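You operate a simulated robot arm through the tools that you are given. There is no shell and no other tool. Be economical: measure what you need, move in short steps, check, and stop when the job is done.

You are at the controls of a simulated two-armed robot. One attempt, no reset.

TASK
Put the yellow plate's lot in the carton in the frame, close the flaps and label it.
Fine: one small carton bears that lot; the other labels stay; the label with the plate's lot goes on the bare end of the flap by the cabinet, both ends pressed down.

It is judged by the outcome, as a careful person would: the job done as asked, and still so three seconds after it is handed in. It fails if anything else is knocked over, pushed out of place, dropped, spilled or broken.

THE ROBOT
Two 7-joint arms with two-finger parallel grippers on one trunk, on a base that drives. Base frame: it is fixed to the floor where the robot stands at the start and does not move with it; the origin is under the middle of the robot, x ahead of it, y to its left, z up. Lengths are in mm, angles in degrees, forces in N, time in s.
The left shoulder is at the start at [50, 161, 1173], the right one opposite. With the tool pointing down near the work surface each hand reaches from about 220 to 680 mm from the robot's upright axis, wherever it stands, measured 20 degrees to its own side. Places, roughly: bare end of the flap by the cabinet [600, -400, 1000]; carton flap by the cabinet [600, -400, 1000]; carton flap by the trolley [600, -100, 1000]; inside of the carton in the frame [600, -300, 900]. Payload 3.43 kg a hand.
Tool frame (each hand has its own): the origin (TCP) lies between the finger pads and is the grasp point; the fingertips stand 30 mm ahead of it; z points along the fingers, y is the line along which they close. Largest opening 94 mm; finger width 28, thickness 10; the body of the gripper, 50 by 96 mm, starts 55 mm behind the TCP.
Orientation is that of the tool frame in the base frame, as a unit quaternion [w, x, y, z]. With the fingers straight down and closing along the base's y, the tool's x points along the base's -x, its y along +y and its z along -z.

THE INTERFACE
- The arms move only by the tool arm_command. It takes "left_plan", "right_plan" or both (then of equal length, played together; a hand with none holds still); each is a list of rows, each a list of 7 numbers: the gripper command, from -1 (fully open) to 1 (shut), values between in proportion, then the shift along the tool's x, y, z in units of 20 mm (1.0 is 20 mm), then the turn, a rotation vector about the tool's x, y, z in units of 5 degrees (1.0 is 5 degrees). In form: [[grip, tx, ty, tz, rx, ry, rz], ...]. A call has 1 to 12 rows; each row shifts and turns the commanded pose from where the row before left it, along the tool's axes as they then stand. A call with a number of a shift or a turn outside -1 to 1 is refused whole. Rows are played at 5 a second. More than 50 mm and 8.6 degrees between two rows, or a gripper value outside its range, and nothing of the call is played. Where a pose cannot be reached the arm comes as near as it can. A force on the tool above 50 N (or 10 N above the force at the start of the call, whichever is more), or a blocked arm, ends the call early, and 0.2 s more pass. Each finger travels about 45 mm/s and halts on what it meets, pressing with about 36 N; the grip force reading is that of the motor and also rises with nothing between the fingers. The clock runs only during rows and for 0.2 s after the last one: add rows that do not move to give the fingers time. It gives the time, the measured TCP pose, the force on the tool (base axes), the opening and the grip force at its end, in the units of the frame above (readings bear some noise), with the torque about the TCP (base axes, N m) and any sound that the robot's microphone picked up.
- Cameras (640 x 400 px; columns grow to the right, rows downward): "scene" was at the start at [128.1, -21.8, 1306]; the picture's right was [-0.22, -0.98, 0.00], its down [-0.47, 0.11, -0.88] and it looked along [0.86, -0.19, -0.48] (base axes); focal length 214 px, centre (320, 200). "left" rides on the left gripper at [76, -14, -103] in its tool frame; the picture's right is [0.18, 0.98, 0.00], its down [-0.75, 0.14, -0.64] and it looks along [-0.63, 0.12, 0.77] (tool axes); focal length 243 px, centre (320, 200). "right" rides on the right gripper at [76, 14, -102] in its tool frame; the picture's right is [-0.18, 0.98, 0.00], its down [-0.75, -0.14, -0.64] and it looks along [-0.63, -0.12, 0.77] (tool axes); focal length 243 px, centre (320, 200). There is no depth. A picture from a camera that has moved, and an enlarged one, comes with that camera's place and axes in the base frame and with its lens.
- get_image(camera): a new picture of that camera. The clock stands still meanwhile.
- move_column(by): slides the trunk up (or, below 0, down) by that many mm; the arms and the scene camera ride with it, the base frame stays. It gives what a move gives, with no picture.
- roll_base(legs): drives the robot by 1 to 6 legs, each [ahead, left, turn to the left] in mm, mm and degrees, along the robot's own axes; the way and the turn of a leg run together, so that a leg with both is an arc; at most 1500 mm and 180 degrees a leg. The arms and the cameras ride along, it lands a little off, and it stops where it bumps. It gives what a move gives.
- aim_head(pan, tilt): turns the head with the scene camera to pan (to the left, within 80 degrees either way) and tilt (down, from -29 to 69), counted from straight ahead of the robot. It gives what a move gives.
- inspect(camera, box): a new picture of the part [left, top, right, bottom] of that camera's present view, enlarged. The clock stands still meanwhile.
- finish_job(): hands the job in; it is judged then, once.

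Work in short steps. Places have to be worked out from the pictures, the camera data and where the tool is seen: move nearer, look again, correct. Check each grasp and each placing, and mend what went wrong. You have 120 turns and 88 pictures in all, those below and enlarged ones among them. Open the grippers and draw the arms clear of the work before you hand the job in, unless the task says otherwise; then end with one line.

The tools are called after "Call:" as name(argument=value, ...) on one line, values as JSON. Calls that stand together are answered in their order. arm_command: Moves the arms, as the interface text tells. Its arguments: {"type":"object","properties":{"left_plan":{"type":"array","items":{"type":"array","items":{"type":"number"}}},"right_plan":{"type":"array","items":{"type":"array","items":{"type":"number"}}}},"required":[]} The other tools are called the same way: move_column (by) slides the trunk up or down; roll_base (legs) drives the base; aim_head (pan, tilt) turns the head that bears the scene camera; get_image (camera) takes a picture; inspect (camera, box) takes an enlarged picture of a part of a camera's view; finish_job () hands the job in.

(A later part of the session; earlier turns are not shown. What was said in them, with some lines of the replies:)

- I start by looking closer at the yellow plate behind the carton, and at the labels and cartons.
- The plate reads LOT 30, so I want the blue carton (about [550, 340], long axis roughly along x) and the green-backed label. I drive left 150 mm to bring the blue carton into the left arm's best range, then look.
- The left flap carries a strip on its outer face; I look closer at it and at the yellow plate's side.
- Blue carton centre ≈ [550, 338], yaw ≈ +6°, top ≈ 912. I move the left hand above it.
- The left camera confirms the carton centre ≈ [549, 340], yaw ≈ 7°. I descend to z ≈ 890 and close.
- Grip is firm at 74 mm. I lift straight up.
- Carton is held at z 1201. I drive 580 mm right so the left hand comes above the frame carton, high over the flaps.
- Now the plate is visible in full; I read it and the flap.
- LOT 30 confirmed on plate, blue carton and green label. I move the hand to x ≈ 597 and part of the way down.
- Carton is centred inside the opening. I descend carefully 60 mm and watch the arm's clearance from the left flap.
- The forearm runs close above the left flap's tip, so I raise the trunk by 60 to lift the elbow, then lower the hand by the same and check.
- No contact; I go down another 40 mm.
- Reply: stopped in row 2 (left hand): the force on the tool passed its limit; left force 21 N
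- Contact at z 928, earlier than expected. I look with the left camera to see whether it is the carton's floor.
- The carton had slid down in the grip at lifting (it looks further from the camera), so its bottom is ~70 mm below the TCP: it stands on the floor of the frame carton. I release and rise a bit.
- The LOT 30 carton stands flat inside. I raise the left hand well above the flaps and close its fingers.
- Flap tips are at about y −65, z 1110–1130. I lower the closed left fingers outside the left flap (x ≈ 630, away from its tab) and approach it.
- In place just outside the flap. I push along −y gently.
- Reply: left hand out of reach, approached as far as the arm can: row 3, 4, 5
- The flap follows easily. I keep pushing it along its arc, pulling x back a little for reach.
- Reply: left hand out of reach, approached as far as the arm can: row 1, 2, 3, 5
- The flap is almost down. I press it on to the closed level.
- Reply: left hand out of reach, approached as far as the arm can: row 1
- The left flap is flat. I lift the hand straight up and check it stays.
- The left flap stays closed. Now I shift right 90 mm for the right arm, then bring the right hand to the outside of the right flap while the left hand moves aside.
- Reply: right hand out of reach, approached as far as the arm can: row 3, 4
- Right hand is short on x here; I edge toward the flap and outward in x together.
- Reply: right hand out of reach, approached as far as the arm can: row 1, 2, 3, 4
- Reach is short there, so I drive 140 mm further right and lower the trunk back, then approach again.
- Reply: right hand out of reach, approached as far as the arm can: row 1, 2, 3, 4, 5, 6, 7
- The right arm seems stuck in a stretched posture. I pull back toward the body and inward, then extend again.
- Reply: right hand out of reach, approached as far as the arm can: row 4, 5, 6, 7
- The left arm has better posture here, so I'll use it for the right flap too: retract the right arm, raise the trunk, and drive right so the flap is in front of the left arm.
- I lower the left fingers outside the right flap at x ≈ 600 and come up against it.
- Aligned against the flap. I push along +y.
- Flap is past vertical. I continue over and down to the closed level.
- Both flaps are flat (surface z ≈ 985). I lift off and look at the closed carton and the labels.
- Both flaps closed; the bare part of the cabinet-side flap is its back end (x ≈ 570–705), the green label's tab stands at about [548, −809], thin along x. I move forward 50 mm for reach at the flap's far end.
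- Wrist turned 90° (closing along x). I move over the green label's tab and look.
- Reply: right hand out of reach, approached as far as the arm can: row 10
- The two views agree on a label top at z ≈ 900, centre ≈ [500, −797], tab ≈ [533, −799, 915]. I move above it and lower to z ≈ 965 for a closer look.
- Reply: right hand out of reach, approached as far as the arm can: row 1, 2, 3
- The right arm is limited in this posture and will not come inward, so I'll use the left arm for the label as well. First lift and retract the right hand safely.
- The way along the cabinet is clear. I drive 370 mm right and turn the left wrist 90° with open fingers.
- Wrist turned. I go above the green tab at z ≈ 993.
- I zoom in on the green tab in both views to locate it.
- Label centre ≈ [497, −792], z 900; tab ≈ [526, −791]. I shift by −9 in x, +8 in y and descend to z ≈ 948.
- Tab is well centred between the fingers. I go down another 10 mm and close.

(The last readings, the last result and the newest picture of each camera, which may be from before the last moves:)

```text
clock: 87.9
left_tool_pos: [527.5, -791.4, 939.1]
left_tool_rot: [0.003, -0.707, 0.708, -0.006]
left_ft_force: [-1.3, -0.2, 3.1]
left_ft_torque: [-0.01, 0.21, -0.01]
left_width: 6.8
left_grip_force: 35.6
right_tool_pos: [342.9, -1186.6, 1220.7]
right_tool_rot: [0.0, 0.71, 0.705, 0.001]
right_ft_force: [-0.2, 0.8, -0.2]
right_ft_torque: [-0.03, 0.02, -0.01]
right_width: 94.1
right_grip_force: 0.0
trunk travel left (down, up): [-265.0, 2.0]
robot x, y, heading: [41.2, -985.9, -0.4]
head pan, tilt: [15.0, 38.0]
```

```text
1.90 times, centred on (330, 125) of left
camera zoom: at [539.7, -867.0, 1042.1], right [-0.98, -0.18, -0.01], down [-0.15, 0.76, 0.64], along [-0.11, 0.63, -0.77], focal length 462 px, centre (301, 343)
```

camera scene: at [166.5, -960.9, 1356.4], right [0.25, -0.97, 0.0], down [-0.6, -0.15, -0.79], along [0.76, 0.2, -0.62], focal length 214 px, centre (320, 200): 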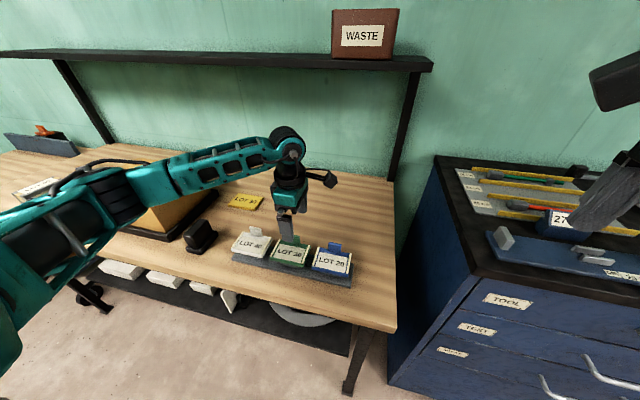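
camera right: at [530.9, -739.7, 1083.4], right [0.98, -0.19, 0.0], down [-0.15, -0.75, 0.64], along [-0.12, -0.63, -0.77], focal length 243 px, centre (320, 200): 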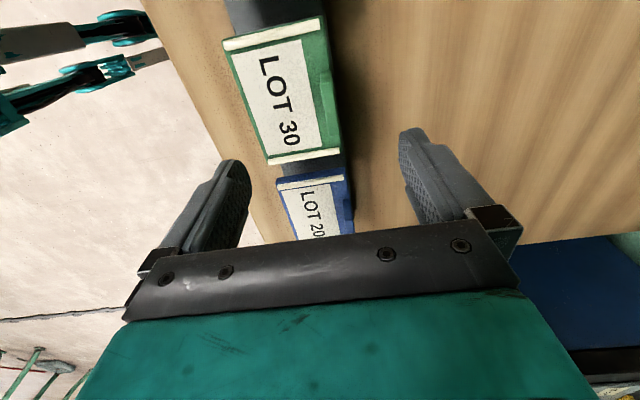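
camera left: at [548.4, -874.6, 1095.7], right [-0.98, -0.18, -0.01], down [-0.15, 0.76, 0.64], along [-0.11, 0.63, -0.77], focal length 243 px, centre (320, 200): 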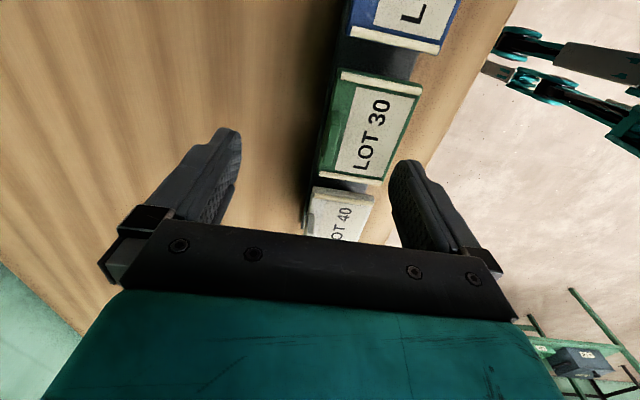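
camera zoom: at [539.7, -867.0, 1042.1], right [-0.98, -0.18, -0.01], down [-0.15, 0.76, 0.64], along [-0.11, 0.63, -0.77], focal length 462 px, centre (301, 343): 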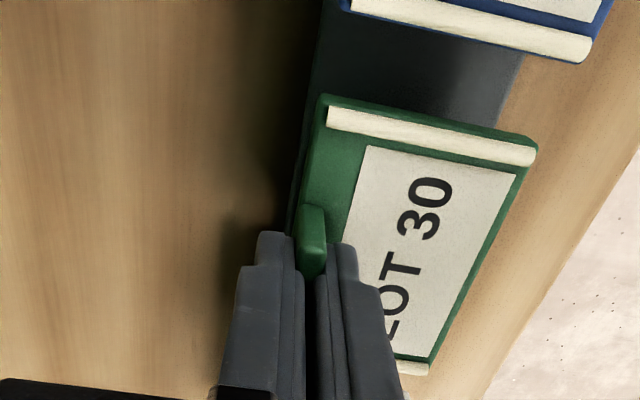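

The tab is held (6.8 mm). I lift 100 mm and check.

Call:
arm_command(left_plan=[[1, 0, 0, -0.4, 0, 0, 0], [1, 0, 0, -0.8, 0, 0, 0], [1, 0, 0, -1, 0, 0, 0], [1, 0, 0, -1, 0, 0, 0], [1, 0, 0, -1, 0, 0, 0], [1, 0, 0, -1, 0, 0, 0]])

Call:
get_image(camera="left")

Call:
inspect(camera="scene", box=[180, 120, 380, 290])

```text
clock: 89.3
left_tool_pos: [525.2, -790.2, 1043.2]
left_tool_rot: [0.004, -0.707, 0.707, -0.007]
left_ft_force: [-0.3, -0.6, -0.7]
left_ft_torque: [0.03, -0.03, -0.02]
left_width: 6.7
left_grip_force: 35.6
right_tool_pos: [341.1, -1187.5, 1220.6]
right_tool_rot: [0.001, 0.709, 0.705, 0.001]
right_ft_force: [-0.2, 0.4, -0.2]
right_ft_torque: [0.04, -0.03, -0.01]
right_width: 93.9
right_grip_force: 0.1
trunk travel left (down, up): [-265.0, 2.0]
robot x, y, heading: [41.3, -979.8, -0.6]
head pan, tilt: [15.0, 38.0]
```

```text
30 pictures are left
camera left: at [538.1, -866.5, 1146.4], right [-0.98, -0.18, -0.01], down [-0.15, 0.76, 0.64], along [-0.11, 0.63, -0.77], focal length 243 px, centre (320, 200)
```

left: 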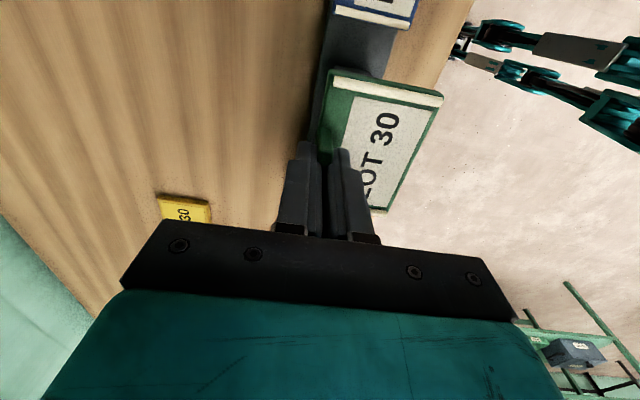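

```text
2.35 times, centred on (280, 205) of scene
camera zoom: at [166.3, -960.9, 1356.4], right [0.25, -0.97, 0.0], down [-0.6, -0.15, -0.79], along [0.76, 0.2, -0.62], focal length 505 px, centre (414, 188)
```

zoom: 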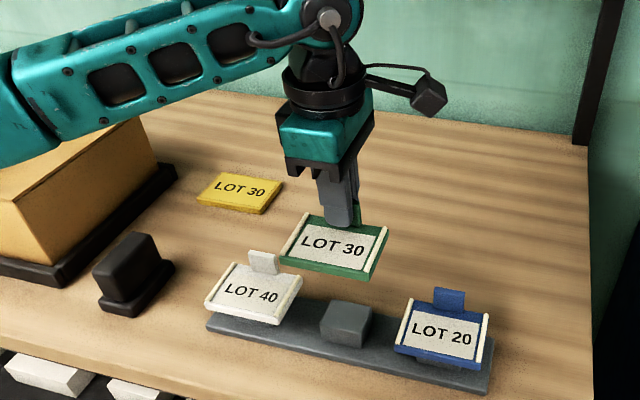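

The label comes up level. I lift further and drive left 466 mm to bring it above the cabinet-side flap.

Call:
arm_command(left_plan=[[1, 0, 0, -1, 0, 0, 0], [1, 0, 0, -1, 0, 0, 0], [1, 0, 0, -1, 0, 0, 0], [1, 0, 0, -1, 0, 0, 0]])

Call:
roll_base(legs=[[0, 466, 0]])

Call:
arm_command(left_plan=[[1, 0, -0.9, 0, 0, 0, 0], [1, 0, -0.9, 0, 0, 0, 0], [1, 0, -0.9, 0, 0, 0, 0], [1, 0, -0.9, 0, 0, 0, 0], [1, 0, -0.9, 0, 0, 0, 0], [1, 0, -0.9, 0, 0, 0, 0], [1, 0, -0.9, 0, 0, 0, 0]])

Call:
get_image(camera="left")

Call:
get_image(camera="scene")

```text
clock: 90.3
left_tool_pos: [524.7, -791.2, 1121.9]
left_tool_rot: [0.003, -0.707, 0.708, -0.007]
left_ft_force: [0.5, 0.1, -0.5]
left_ft_torque: [-0.01, -0.03, -0.01]
left_width: 6.7
left_grip_force: 36.0
right_tool_pos: [341.7, -1188.1, 1220.5]
right_tool_rot: [0.001, 0.709, 0.705, 0.0]
right_ft_force: [0.1, 0.2, -0.5]
right_ft_torque: [0.0, 0.03, 0.0]
right_width: 93.9
right_grip_force: 0.1
trunk travel left (down, up): [-265.0, 2.0]
robot x, y, heading: [42.0, -981.0, -0.7]
head pan, tilt: [15.0, 38.0]
```

```text
clock: 93.1
left_tool_pos: [527.3, -323.6, 1122.9]
left_tool_rot: [-0.003, 0.707, -0.707, 0.007]
left_ft_force: [-0.2, -0.1, -0.6]
left_ft_torque: [-0.01, -0.02, -0.01]
left_width: 6.6
left_grip_force: 36.1
right_tool_pos: [345.9, -722.7, 1220.1]
right_tool_rot: [0.0, 0.709, 0.705, 0.001]
right_ft_force: [-0.1, 0.3, 0.1]
right_ft_torque: [-0.02, 0.0, 0.02]
right_width: 93.9
right_grip_force: 0.1
trunk travel left (down, up): [-265.0, 2.0]
robot x, y, heading: [49.7, -517.0, -0.3]
head pan, tilt: [15.0, 38.0]
```

```text
clock: 94.7
left_tool_pos: [654.6, -324.6, 1124.4]
left_tool_rot: [0.003, -0.707, 0.707, -0.007]
left_ft_force: [0.0, -0.4, -0.4]
left_ft_torque: [0.02, -0.03, 0.0]
left_width: 6.8
left_grip_force: 36.0
right_tool_pos: [345.6, -722.4, 1220.0]
right_tool_rot: [-0.001, 0.709, 0.705, 0.0]
right_ft_force: [-0.6, -0.8, -0.2]
right_ft_torque: [0.0, 0.0, 0.01]
right_width: 94.0
right_grip_force: 0.1
trunk travel left (down, up): [-265.0, 2.0]
robot x, y, heading: [46.5, -514.6, -0.2]
head pan, tilt: [15.0, 38.0]
```

```text
28 pictures are left
camera left: at [667.2, -400.3, 1226.9], right [-0.98, -0.18, -0.01], down [-0.15, 0.76, 0.64], along [-0.11, 0.63, -0.77], focal length 243 px, centre (320, 200)
```

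left: 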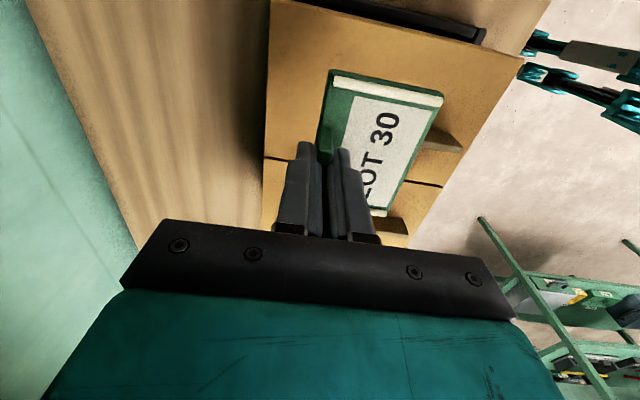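

```text
27 pictures are left
camera scene: at [170.4, -496.3, 1356.4], right [0.25, -0.97, 0.0], down [-0.6, -0.15, -0.79], along [0.76, 0.2, -0.62], focal length 214 px, centre (320, 200)
```

scene: 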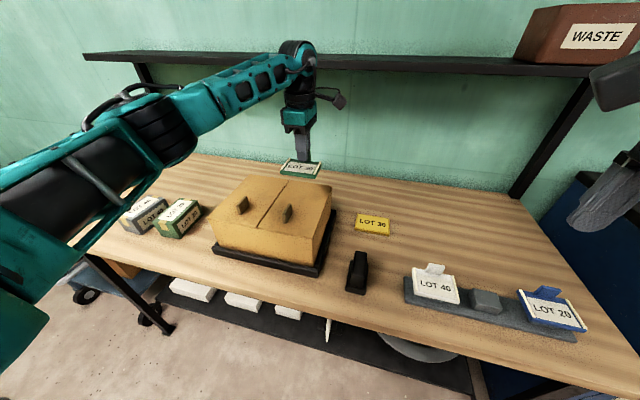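

Flap: x 490–707, y −392…−251, its tab only at x ≈ 505–535. TCP [655, −325] puts the label centre at x ≈ 625: good. I lower to z ≈ 1045.

Call:
arm_command(left_plan=[[1, 0, 0, 1, 0, 0, 0], [1, 0, 0, 1, 0, 0, 0], [1, 0, 0, 1, 0, 0, 0], [1, 0, 0, 0.9, 0, 0, 0]])

Call:
inspect(camera="scene", box=[200, 100, 360, 260])

```text
clock: 95.7
left_tool_pos: [654.1, -324.6, 1045.6]
left_tool_rot: [0.003, -0.707, 0.707, -0.006]
left_ft_force: [0.1, -0.7, -0.4]
left_ft_torque: [-0.02, -0.01, -0.02]
left_width: 6.8
left_grip_force: 36.1
right_tool_pos: [345.4, -723.2, 1221.5]
right_tool_rot: [0.0, 0.709, 0.705, 0.0]
right_ft_force: [0.3, 0.2, 0.6]
right_ft_torque: [-0.02, 0.05, 0.04]
right_width: 93.9
right_grip_force: 0.0
trunk travel left (down, up): [-265.0, 2.0]
robot x, y, heading: [45.3, -516.7, -0.1]
head pan, tilt: [15.0, 38.0]
```

```text
2.50 times, centred on (280, 180) of scene
camera zoom: at [170.3, -495.9, 1356.4], right [0.25, -0.97, 0.0], down [-0.6, -0.16, -0.79], along [0.76, 0.2, -0.62], focal length 536 px, centre (420, 250)
```

zoom: 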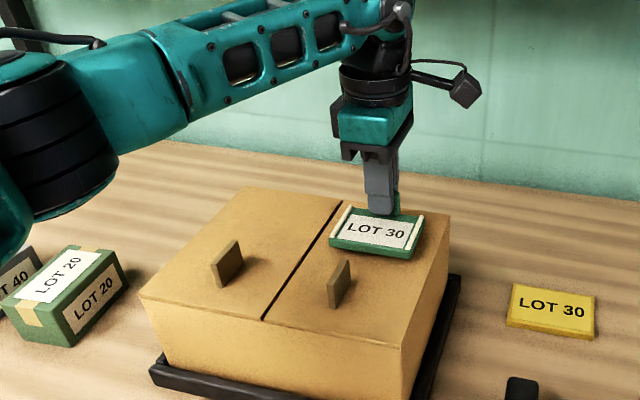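

About 13 mm gap by my estimate; I go down in small steps until contact.

Call:
arm_command(left_plan=[[1, 0, 0, 0.2, 0, 0, 0], [1, 0, 0, 0.2, 0, 0, 0], [1, 0, 0, 0.1, 0, 0, 0]])

Call:
arm_command(left_plan=[[1, 0, 0, 0.1, 0, 0, 0], [1, 0, 0, 0.1, 0, 0, 0]])

```text
clock: 96.5
left_tool_pos: [655.7, -326.1, 1035.6]
left_tool_rot: [-0.003, 0.707, -0.707, 0.006]
left_ft_force: [-0.4, 0.5, -0.7]
left_ft_torque: [0.01, 0.0, 0.0]
left_width: 6.5
left_grip_force: 35.9
right_tool_pos: [346.4, -722.5, 1220.2]
right_tool_rot: [0.001, 0.709, 0.705, 0.0]
right_ft_force: [0.0, 0.1, 0.3]
right_ft_torque: [0.0, -0.02, 0.01]
right_width: 94.1
right_grip_force: 0.0
trunk travel left (down, up): [-265.0, 2.0]
robot x, y, heading: [45.9, -514.7, -0.5]
head pan, tilt: [15.0, 38.0]
```

```text
clock: 97.1
left_tool_pos: [655.7, -325.3, 1033.1]
left_tool_rot: [0.004, -0.707, 0.707, -0.006]
left_ft_force: [0.2, 0.6, 4.3]
left_ft_torque: [-0.03, 0.2, 0.0]
left_width: 6.4
left_grip_force: 35.7
right_tool_pos: [343.2, -723.1, 1221.6]
right_tool_rot: [0.001, 0.709, 0.705, 0.0]
right_ft_force: [0.1, 0.5, 0.2]
right_ft_torque: [0.04, -0.01, -0.03]
right_width: 94.1
right_grip_force: 0.1
trunk travel left (down, up): [-265.0, 2.0]
robot x, y, heading: [48.7, -514.8, -0.5]
head pan, tilt: [15.0, 38.0]
```

Contact with 4 N. I check the picture before releasing.

Call:
inspect(camera="scene", box=[240, 140, 340, 240])

Call:
inspect(camera="left", box=[240, 0, 540, 240])

```text
4.00 times, centred on (290, 190) of scene
camera zoom: at [169.9, -496.0, 1356.5], right [0.25, -0.97, 0.0], down [-0.6, -0.15, -0.79], along [0.76, 0.2, -0.62], focal length 858 px, centre (440, 240)
```

zoom: 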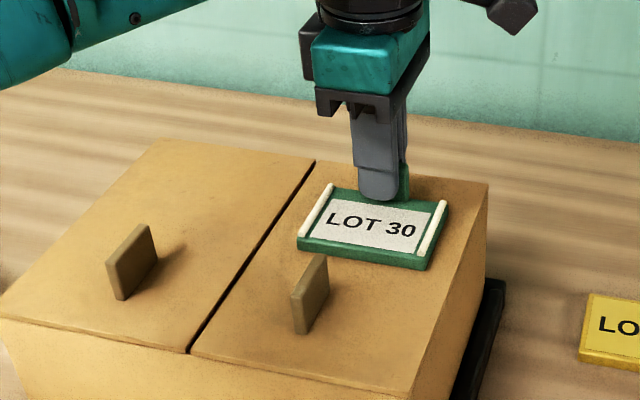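

```text
1.67 times, centred on (390, 120) of left
camera zoom: at [667.7, -400.9, 1136.3], right [-0.98, -0.18, -0.01], down [-0.15, 0.76, 0.64], along [-0.11, 0.63, -0.77], focal length 404 px, centre (203, 333)
```

zoom: 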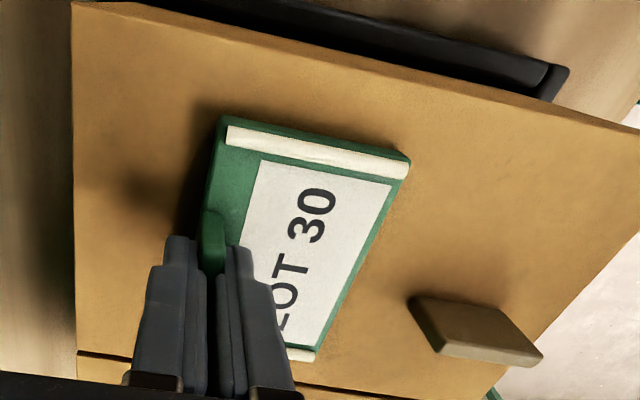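

Label sits flat on the bare end. I open the fingers and rise.

Call:
arm_command(left_plan=[[0.4, 0, 0, 0, 0, 0, 0], [0.4, 0, 0, 0, 0, 0, 0], [0.4, 0, 0, 0, 0, 0, 0], [0.4, 0, 0, -0.5, 0, 0, 0], [0.4, 0, 0, -1, 0, 0, 0], [0.4, 0, 0, -1, 0, 0, 0], [1, 0, 0, -0.5, 0, 0, 0], [1, 0, 0, 0, 0, 0, 0], [1, 0, 0, 0, 0, 0, 0]])

Call:
inspect(camera="left", box=[240, 0, 540, 240])

```text
clock: 99.1
left_tool_pos: [653.2, -324.4, 1092.7]
left_tool_rot: [-0.003, 0.707, -0.707, 0.007]
left_ft_force: [0.7, 0.4, -0.4]
left_ft_torque: [0.03, 0.0, -0.02]
left_width: 0.0
left_grip_force: 33.7
right_tool_pos: [346.2, -723.0, 1219.9]
right_tool_rot: [0.0, 0.709, 0.705, 0.001]
right_ft_force: [-1.2, -0.4, 0.9]
right_ft_torque: [-0.01, -0.02, 0.0]
right_width: 93.9
right_grip_force: 0.0
trunk travel left (down, up): [-265.0, 2.0]
robot x, y, heading: [46.1, -517.1, -0.3]
head pan, tilt: [15.0, 38.0]
```

```text
1.67 times, centred on (390, 120) of left
camera zoom: at [666.3, -400.5, 1195.3], right [-0.98, -0.18, -0.01], down [-0.15, 0.76, 0.64], along [-0.11, 0.63, -0.77], focal length 404 px, centre (203, 333)
```

zoom: 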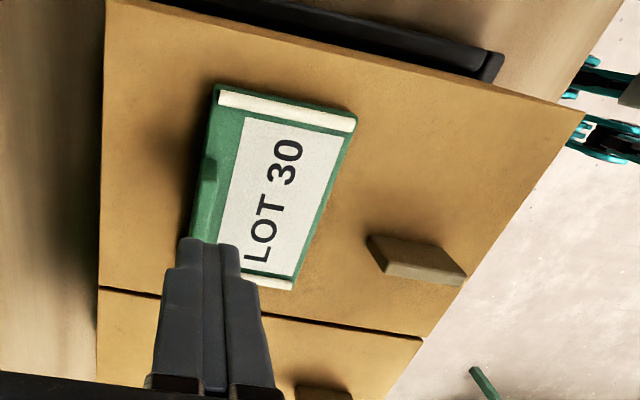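

Label stayed: centre [625, −325], ends (pale bars) at y ≈ −366 and −284. I move the closed fingertips above the cabinet-side end and come down.

Call:
arm_command(left_plan=[[1, 1, 0.8, 0, 0, 0, 0], [1, 1, 0.8, 0, 0, 0, 0], [1, 0, 0, 1, 0, 0, 0], [1, 0, 0, 1, 0, 0, 0], [1, 0, 0, 0.8, 0, 0, 0]])

Call:
arm_command(left_plan=[[1, 0, 0, 0.15, 0, 0, 0], [1, 0, 0, 0.15, 0, 0, 0], [1, 0, 0, 0.15, 0, 0, 0], [1, 0, 0, 0, 0, 0, 0]])

Call:
inspect(camera="scene", box=[240, 140, 340, 240])

```text
clock: 100.3
left_tool_pos: [623.9, -364.7, 1036.0]
left_tool_rot: [-0.003, 0.708, -0.707, 0.008]
left_ft_force: [-0.3, -0.1, 0.5]
left_ft_torque: [-0.02, 0.0, -0.01]
left_width: 0.2
left_grip_force: 32.9
right_tool_pos: [346.4, -722.8, 1221.0]
right_tool_rot: [0.0, 0.709, 0.706, 0.0]
right_ft_force: [-1.0, 0.0, 1.0]
right_ft_torque: [0.0, 0.0, -0.02]
right_width: 94.4
right_grip_force: 0.1
trunk travel left (down, up): [-265.0, 2.0]
robot x, y, heading: [45.5, -516.4, -0.3]
head pan, tilt: [15.0, 38.0]
```

```text
clock: 101.3
left_tool_pos: [622.9, -364.9, 1027.4]
left_tool_rot: [0.003, -0.707, 0.708, -0.007]
left_ft_force: [-1.1, 0.7, 0.6]
left_ft_torque: [0.05, 0.0, -0.02]
left_width: 0.2
left_grip_force: 32.6
right_tool_pos: [346.6, -723.0, 1221.2]
right_tool_rot: [0.0, 0.709, 0.705, 0.0]
right_ft_force: [-0.3, -0.1, -0.3]
right_ft_torque: [0.0, 0.0, 0.02]
right_width: 93.8
right_grip_force: 0.0
trunk travel left (down, up): [-265.0, 2.0]
robot x, y, heading: [45.6, -513.3, -0.1]
head pan, tilt: [15.0, 38.0]
```

```text
4.00 times, centred on (290, 190) of scene
camera zoom: at [170.1, -496.0, 1356.4], right [0.25, -0.97, 0.0], down [-0.6, -0.15, -0.79], along [0.76, 0.2, -0.62], focal length 858 px, centre (440, 240)
```

zoom: 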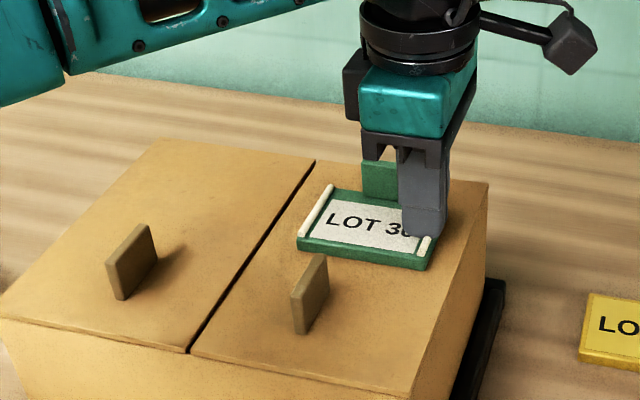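

Almost touching, right on the end bar. I press on in small steps.

Call:
arm_command(left_plan=[[1, 0.1, 0, 0.12, 0, 0, 0], [1, 0, 0, 0.12, 0, 0, 0], [1, 0, 0, 0, 0, 0, 0]])

Call:
arm_command(left_plan=[[1, 0, 0, 0.12, 0, 0, 0], [1, 0, 0, 0.12, 0, 0, 0], [1, 0, 0, 0, 0, 0, 0]])

```text
clock: 102.1
left_tool_pos: [622.9, -365.9, 1026.2]
left_tool_rot: [-0.006, 0.708, -0.706, 0.009]
left_ft_force: [3.1, 9.4, 25.7]
left_ft_torque: [0.39, -0.03, -0.07]
left_width: 0.0
left_grip_force: 32.7
right_tool_pos: [343.1, -723.2, 1222.6]
right_tool_rot: [0.001, 0.708, 0.706, 0.001]
right_ft_force: [-0.5, 0.2, 0.8]
right_ft_torque: [0.0, -0.01, 0.02]
right_width: 94.0
right_grip_force: 0.1
trunk travel left (down, up): [-265.0, 2.0]
robot x, y, heading: [50.4, -515.7, -0.4]
head pan, tilt: [15.0, 38.0]
```

```text
clock: 102.9
left_tool_pos: [623.5, -367.0, 1026.0]
left_tool_rot: [-0.008, 0.708, -0.706, 0.012]
left_ft_force: [1.2, 14.2, 43.2]
left_ft_torque: [0.72, 0.03, 0.0]
left_width: 0.2
left_grip_force: 33.0
right_tool_pos: [342.9, -722.0, 1222.4]
right_tool_rot: [0.002, 0.71, 0.705, 0.001]
right_ft_force: [0.6, 0.2, 0.6]
right_ft_torque: [0.01, -0.02, 0.0]
right_width: 93.6
right_grip_force: 0.0
trunk travel left (down, up): [-265.0, 2.0]
robot x, y, heading: [47.4, -516.6, -0.3]
head pan, tilt: [15.0, 38.0]
```

Pressed at 43 N. I lift, move to the other end and press there likewise.

Call:
arm_command(left_plan=[[1, 0, 0, -0.8, 0, 0, 0], [1, 0, 0, -0.8, 0, 0, 0], [1, -1, 0, 0, 0, 0, 0], [1, -1, 0, 0, 0, 0, 0], [1, -1, 0, 0, 0, 0, 0], [1, -1, 0, 0, 0, 0, 0], [1, 0, 0, 0.7, 0, 0, 0], [1, 0, 0, 0.4, 0, 0, 0]])

Call:
inspect(camera="scene", box=[240, 140, 340, 240])

```text
clock: 104.7
left_tool_pos: [623.5, -286.7, 1027.3]
left_tool_rot: [-0.003, 0.707, -0.707, 0.007]
left_ft_force: [-0.2, 0.1, 0.6]
left_ft_torque: [0.02, 0.0, 0.0]
left_width: 0.0
left_grip_force: 33.3
right_tool_pos: [346.4, -723.3, 1220.4]
right_tool_rot: [0.0, 0.709, 0.705, 0.001]
right_ft_force: [-0.8, -0.3, 0.1]
right_ft_torque: [0.0, -0.02, -0.02]
right_width: 94.1
right_grip_force: 0.0
trunk travel left (down, up): [-265.0, 2.0]
robot x, y, heading: [47.7, -516.0, -0.3]
head pan, tilt: [15.0, 38.0]
```

```text
4.00 times, centred on (290, 190) of scene
camera zoom: at [170.1, -495.9, 1356.4], right [0.25, -0.97, 0.0], down [-0.6, -0.16, -0.79], along [0.76, 0.2, -0.62], focal length 858 px, centre (440, 240)
```

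zoom: 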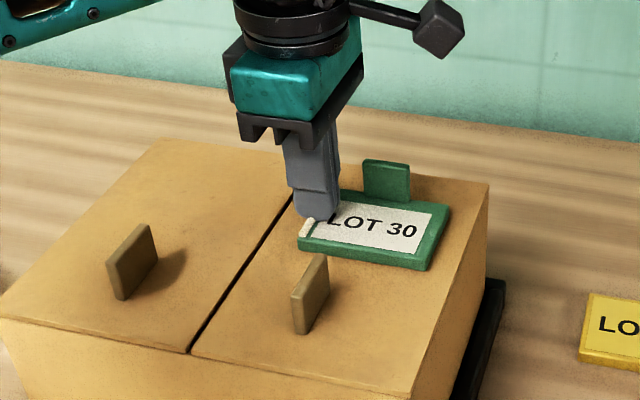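

The first end's bar has gone down flush (pressed). Now I press this end.

Call:
arm_command(left_plan=[[1, 0, 0, 0.12, 0, 0, 0], [1, 0, 0, 0.12, 0, 0, 0], [1, 0, 0, 0, 0, 0, 0]])

Call:
arm_command(left_plan=[[1, 0, 0, 0.12, 0, 0, 0], [1, 0, 0, 0.1, 0, 0, 0], [1, 0, 0, 0, 0, 0, 0]])

```text
clock: 105.5
left_tool_pos: [624.0, -286.5, 1025.5]
left_tool_rot: [-0.006, 0.708, -0.706, 0.01]
left_ft_force: [3.0, 3.7, 18.7]
left_ft_torque: [-0.05, -0.04, 0.05]
left_width: 0.0
left_grip_force: 33.0
right_tool_pos: [344.3, -721.8, 1220.7]
right_tool_rot: [0.0, 0.709, 0.705, 0.001]
right_ft_force: [-0.3, 0.2, -0.6]
right_ft_torque: [-0.01, 0.0, 0.04]
right_width: 94.0
right_grip_force: 0.0
trunk travel left (down, up): [-265.0, 2.0]
robot x, y, heading: [46.9, -517.0, -0.5]
head pan, tilt: [15.0, 38.0]
```

```text
clock: 106.3
left_tool_pos: [623.9, -286.8, 1024.3]
left_tool_rot: [-0.007, 0.708, -0.706, 0.012]
left_ft_force: [3.0, 9.4, 35.4]
left_ft_torque: [-0.04, -0.05, 0.03]
left_width: 0.0
left_grip_force: 33.0
right_tool_pos: [343.7, -723.3, 1220.6]
right_tool_rot: [0.002, 0.709, 0.705, 0.003]
right_ft_force: [-0.2, 0.0, -0.8]
right_ft_torque: [-0.01, 0.02, 0.01]
right_width: 94.0
right_grip_force: 0.1
trunk travel left (down, up): [-265.0, 2.0]
robot x, y, heading: [44.7, -516.3, -0.5]
head pan, tilt: [15.0, 38.0]
```

Pressed with 35 N. I lift straight up, clear of the work, open both grippers and look.

Call:
arm_command(left_plan=[[1, 0, 0, -0.8, 0, 0, 0], [1, 0, 0, -1, 0, 0, 0], [1, 0, 0, -1, 0, 0, 0], [1, 0, 0, -1, 0, 0, 0], [1, 0, 0, -1, 0, 0, 0], [1, 0, 0, -1, 0, 0, 0], [0, 0, 0.5, -1, 0, 0, 0], [-1, -0.5, 1, -1, 0, 0, 0], [-1, -0.5, 1, -1, 0, 0, 0], [-1, -0.5, 1, 0, 0, 0, 0], [-1, -0.5, 1, 0, 0, 0, 0]])

Call:
inspect(camera="scene", box=[240, 140, 340, 240])

Call:
get_image(camera="scene")

```text
clock: 108.7
left_tool_pos: [530.7, -247.1, 1192.6]
left_tool_rot: [0.003, -0.707, 0.707, -0.008]
left_ft_force: [-0.4, 0.2, 0.6]
left_ft_torque: [0.01, 0.03, -0.03]
left_width: 93.7
left_grip_force: 0.1
right_tool_pos: [345.8, -723.2, 1219.4]
right_tool_rot: [0.0, 0.709, 0.705, 0.0]
right_ft_force: [0.6, 0.4, 0.6]
right_ft_torque: [0.01, -0.01, 0.0]
right_width: 94.1
right_grip_force: 0.2
trunk travel left (down, up): [-265.0, 2.0]
robot x, y, heading: [47.8, -516.1, -0.6]
head pan, tilt: [15.0, 38.0]
```

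```text
4.00 times, centred on (290, 190) of scene
camera zoom: at [169.7, -495.7, 1356.5], right [0.25, -0.97, 0.0], down [-0.6, -0.16, -0.79], along [0.76, 0.2, -0.62], focal length 858 px, centre (440, 240)
```

zoom: 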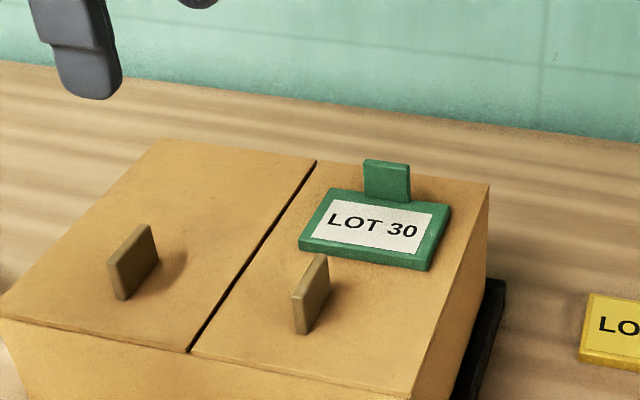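

```text
19 pictures are left
camera scene: at [169.7, -495.7, 1356.5], right [0.25, -0.97, 0.0], down [-0.6, -0.16, -0.79], along [0.76, 0.2, -0.62], focal length 214 px, centre (320, 200)
```

scene: 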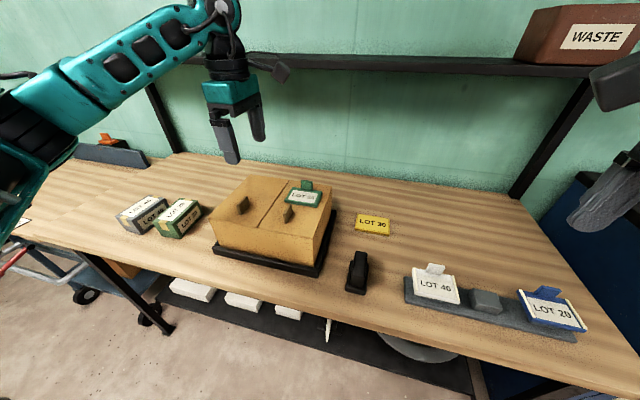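

Both bars are down, the flaps are flat and everything else is in place. I draw the left hand further back.

Call:
arm_command(left_plan=[[-1, 0, 1, 0, 0, 0, 0], [-1, 0, 1, 0, 0, 0, 0], [-1, 0, 1, 0, 0, 0, 0], [-1, 0, 1, 0, 0, 0, 0], [-1, 0, 1, 0, 0, 0, 0], [-1, 0, 1, 0, 0, 0, 0]])

Call:
get_image(camera="scene")

```text
clock: 110.1
left_tool_pos: [411.2, -247.7, 1189.1]
left_tool_rot: [0.003, -0.707, 0.707, -0.007]
left_ft_force: [0.0, 0.5, -0.2]
left_ft_torque: [0.01, 0.0, 0.0]
left_width: 94.0
left_grip_force: 0.0
right_tool_pos: [344.8, -722.2, 1221.0]
right_tool_rot: [0.001, 0.709, 0.705, 0.0]
right_ft_force: [0.0, 0.5, 0.6]
right_ft_torque: [0.04, 0.0, -0.01]
right_width: 94.1
right_grip_force: 0.0
trunk travel left (down, up): [-265.0, 2.0]
robot x, y, heading: [47.8, -512.8, -0.6]
head pan, tilt: [15.0, 38.0]
```

```text
18 pictures are left
camera scene: at [169.8, -496.0, 1356.5], right [0.25, -0.97, 0.0], down [-0.6, -0.15, -0.79], along [0.76, 0.2, -0.62], focal length 214 px, centre (320, 200)
```

scene: 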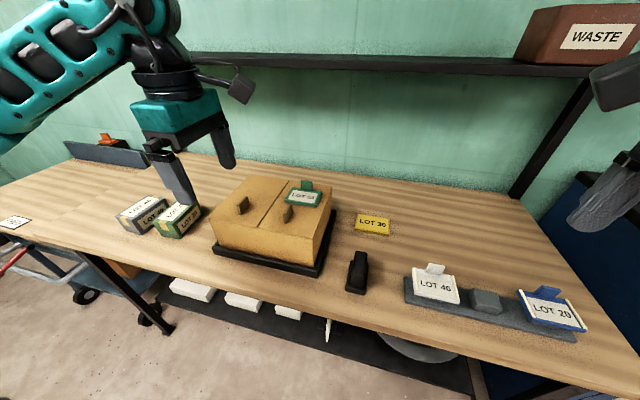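

Everything is stable, the grippers are open and the arms are clear, so I hand the job in.

Call:
finish_job()

```text
The job is handed in.
```

The LOT 30 carton is inside the closed carton in the frame. The LOT 30 label is on the bare end of the cabinet-side flap with both ends pressed down, and the other labels and cartons stayed in place.
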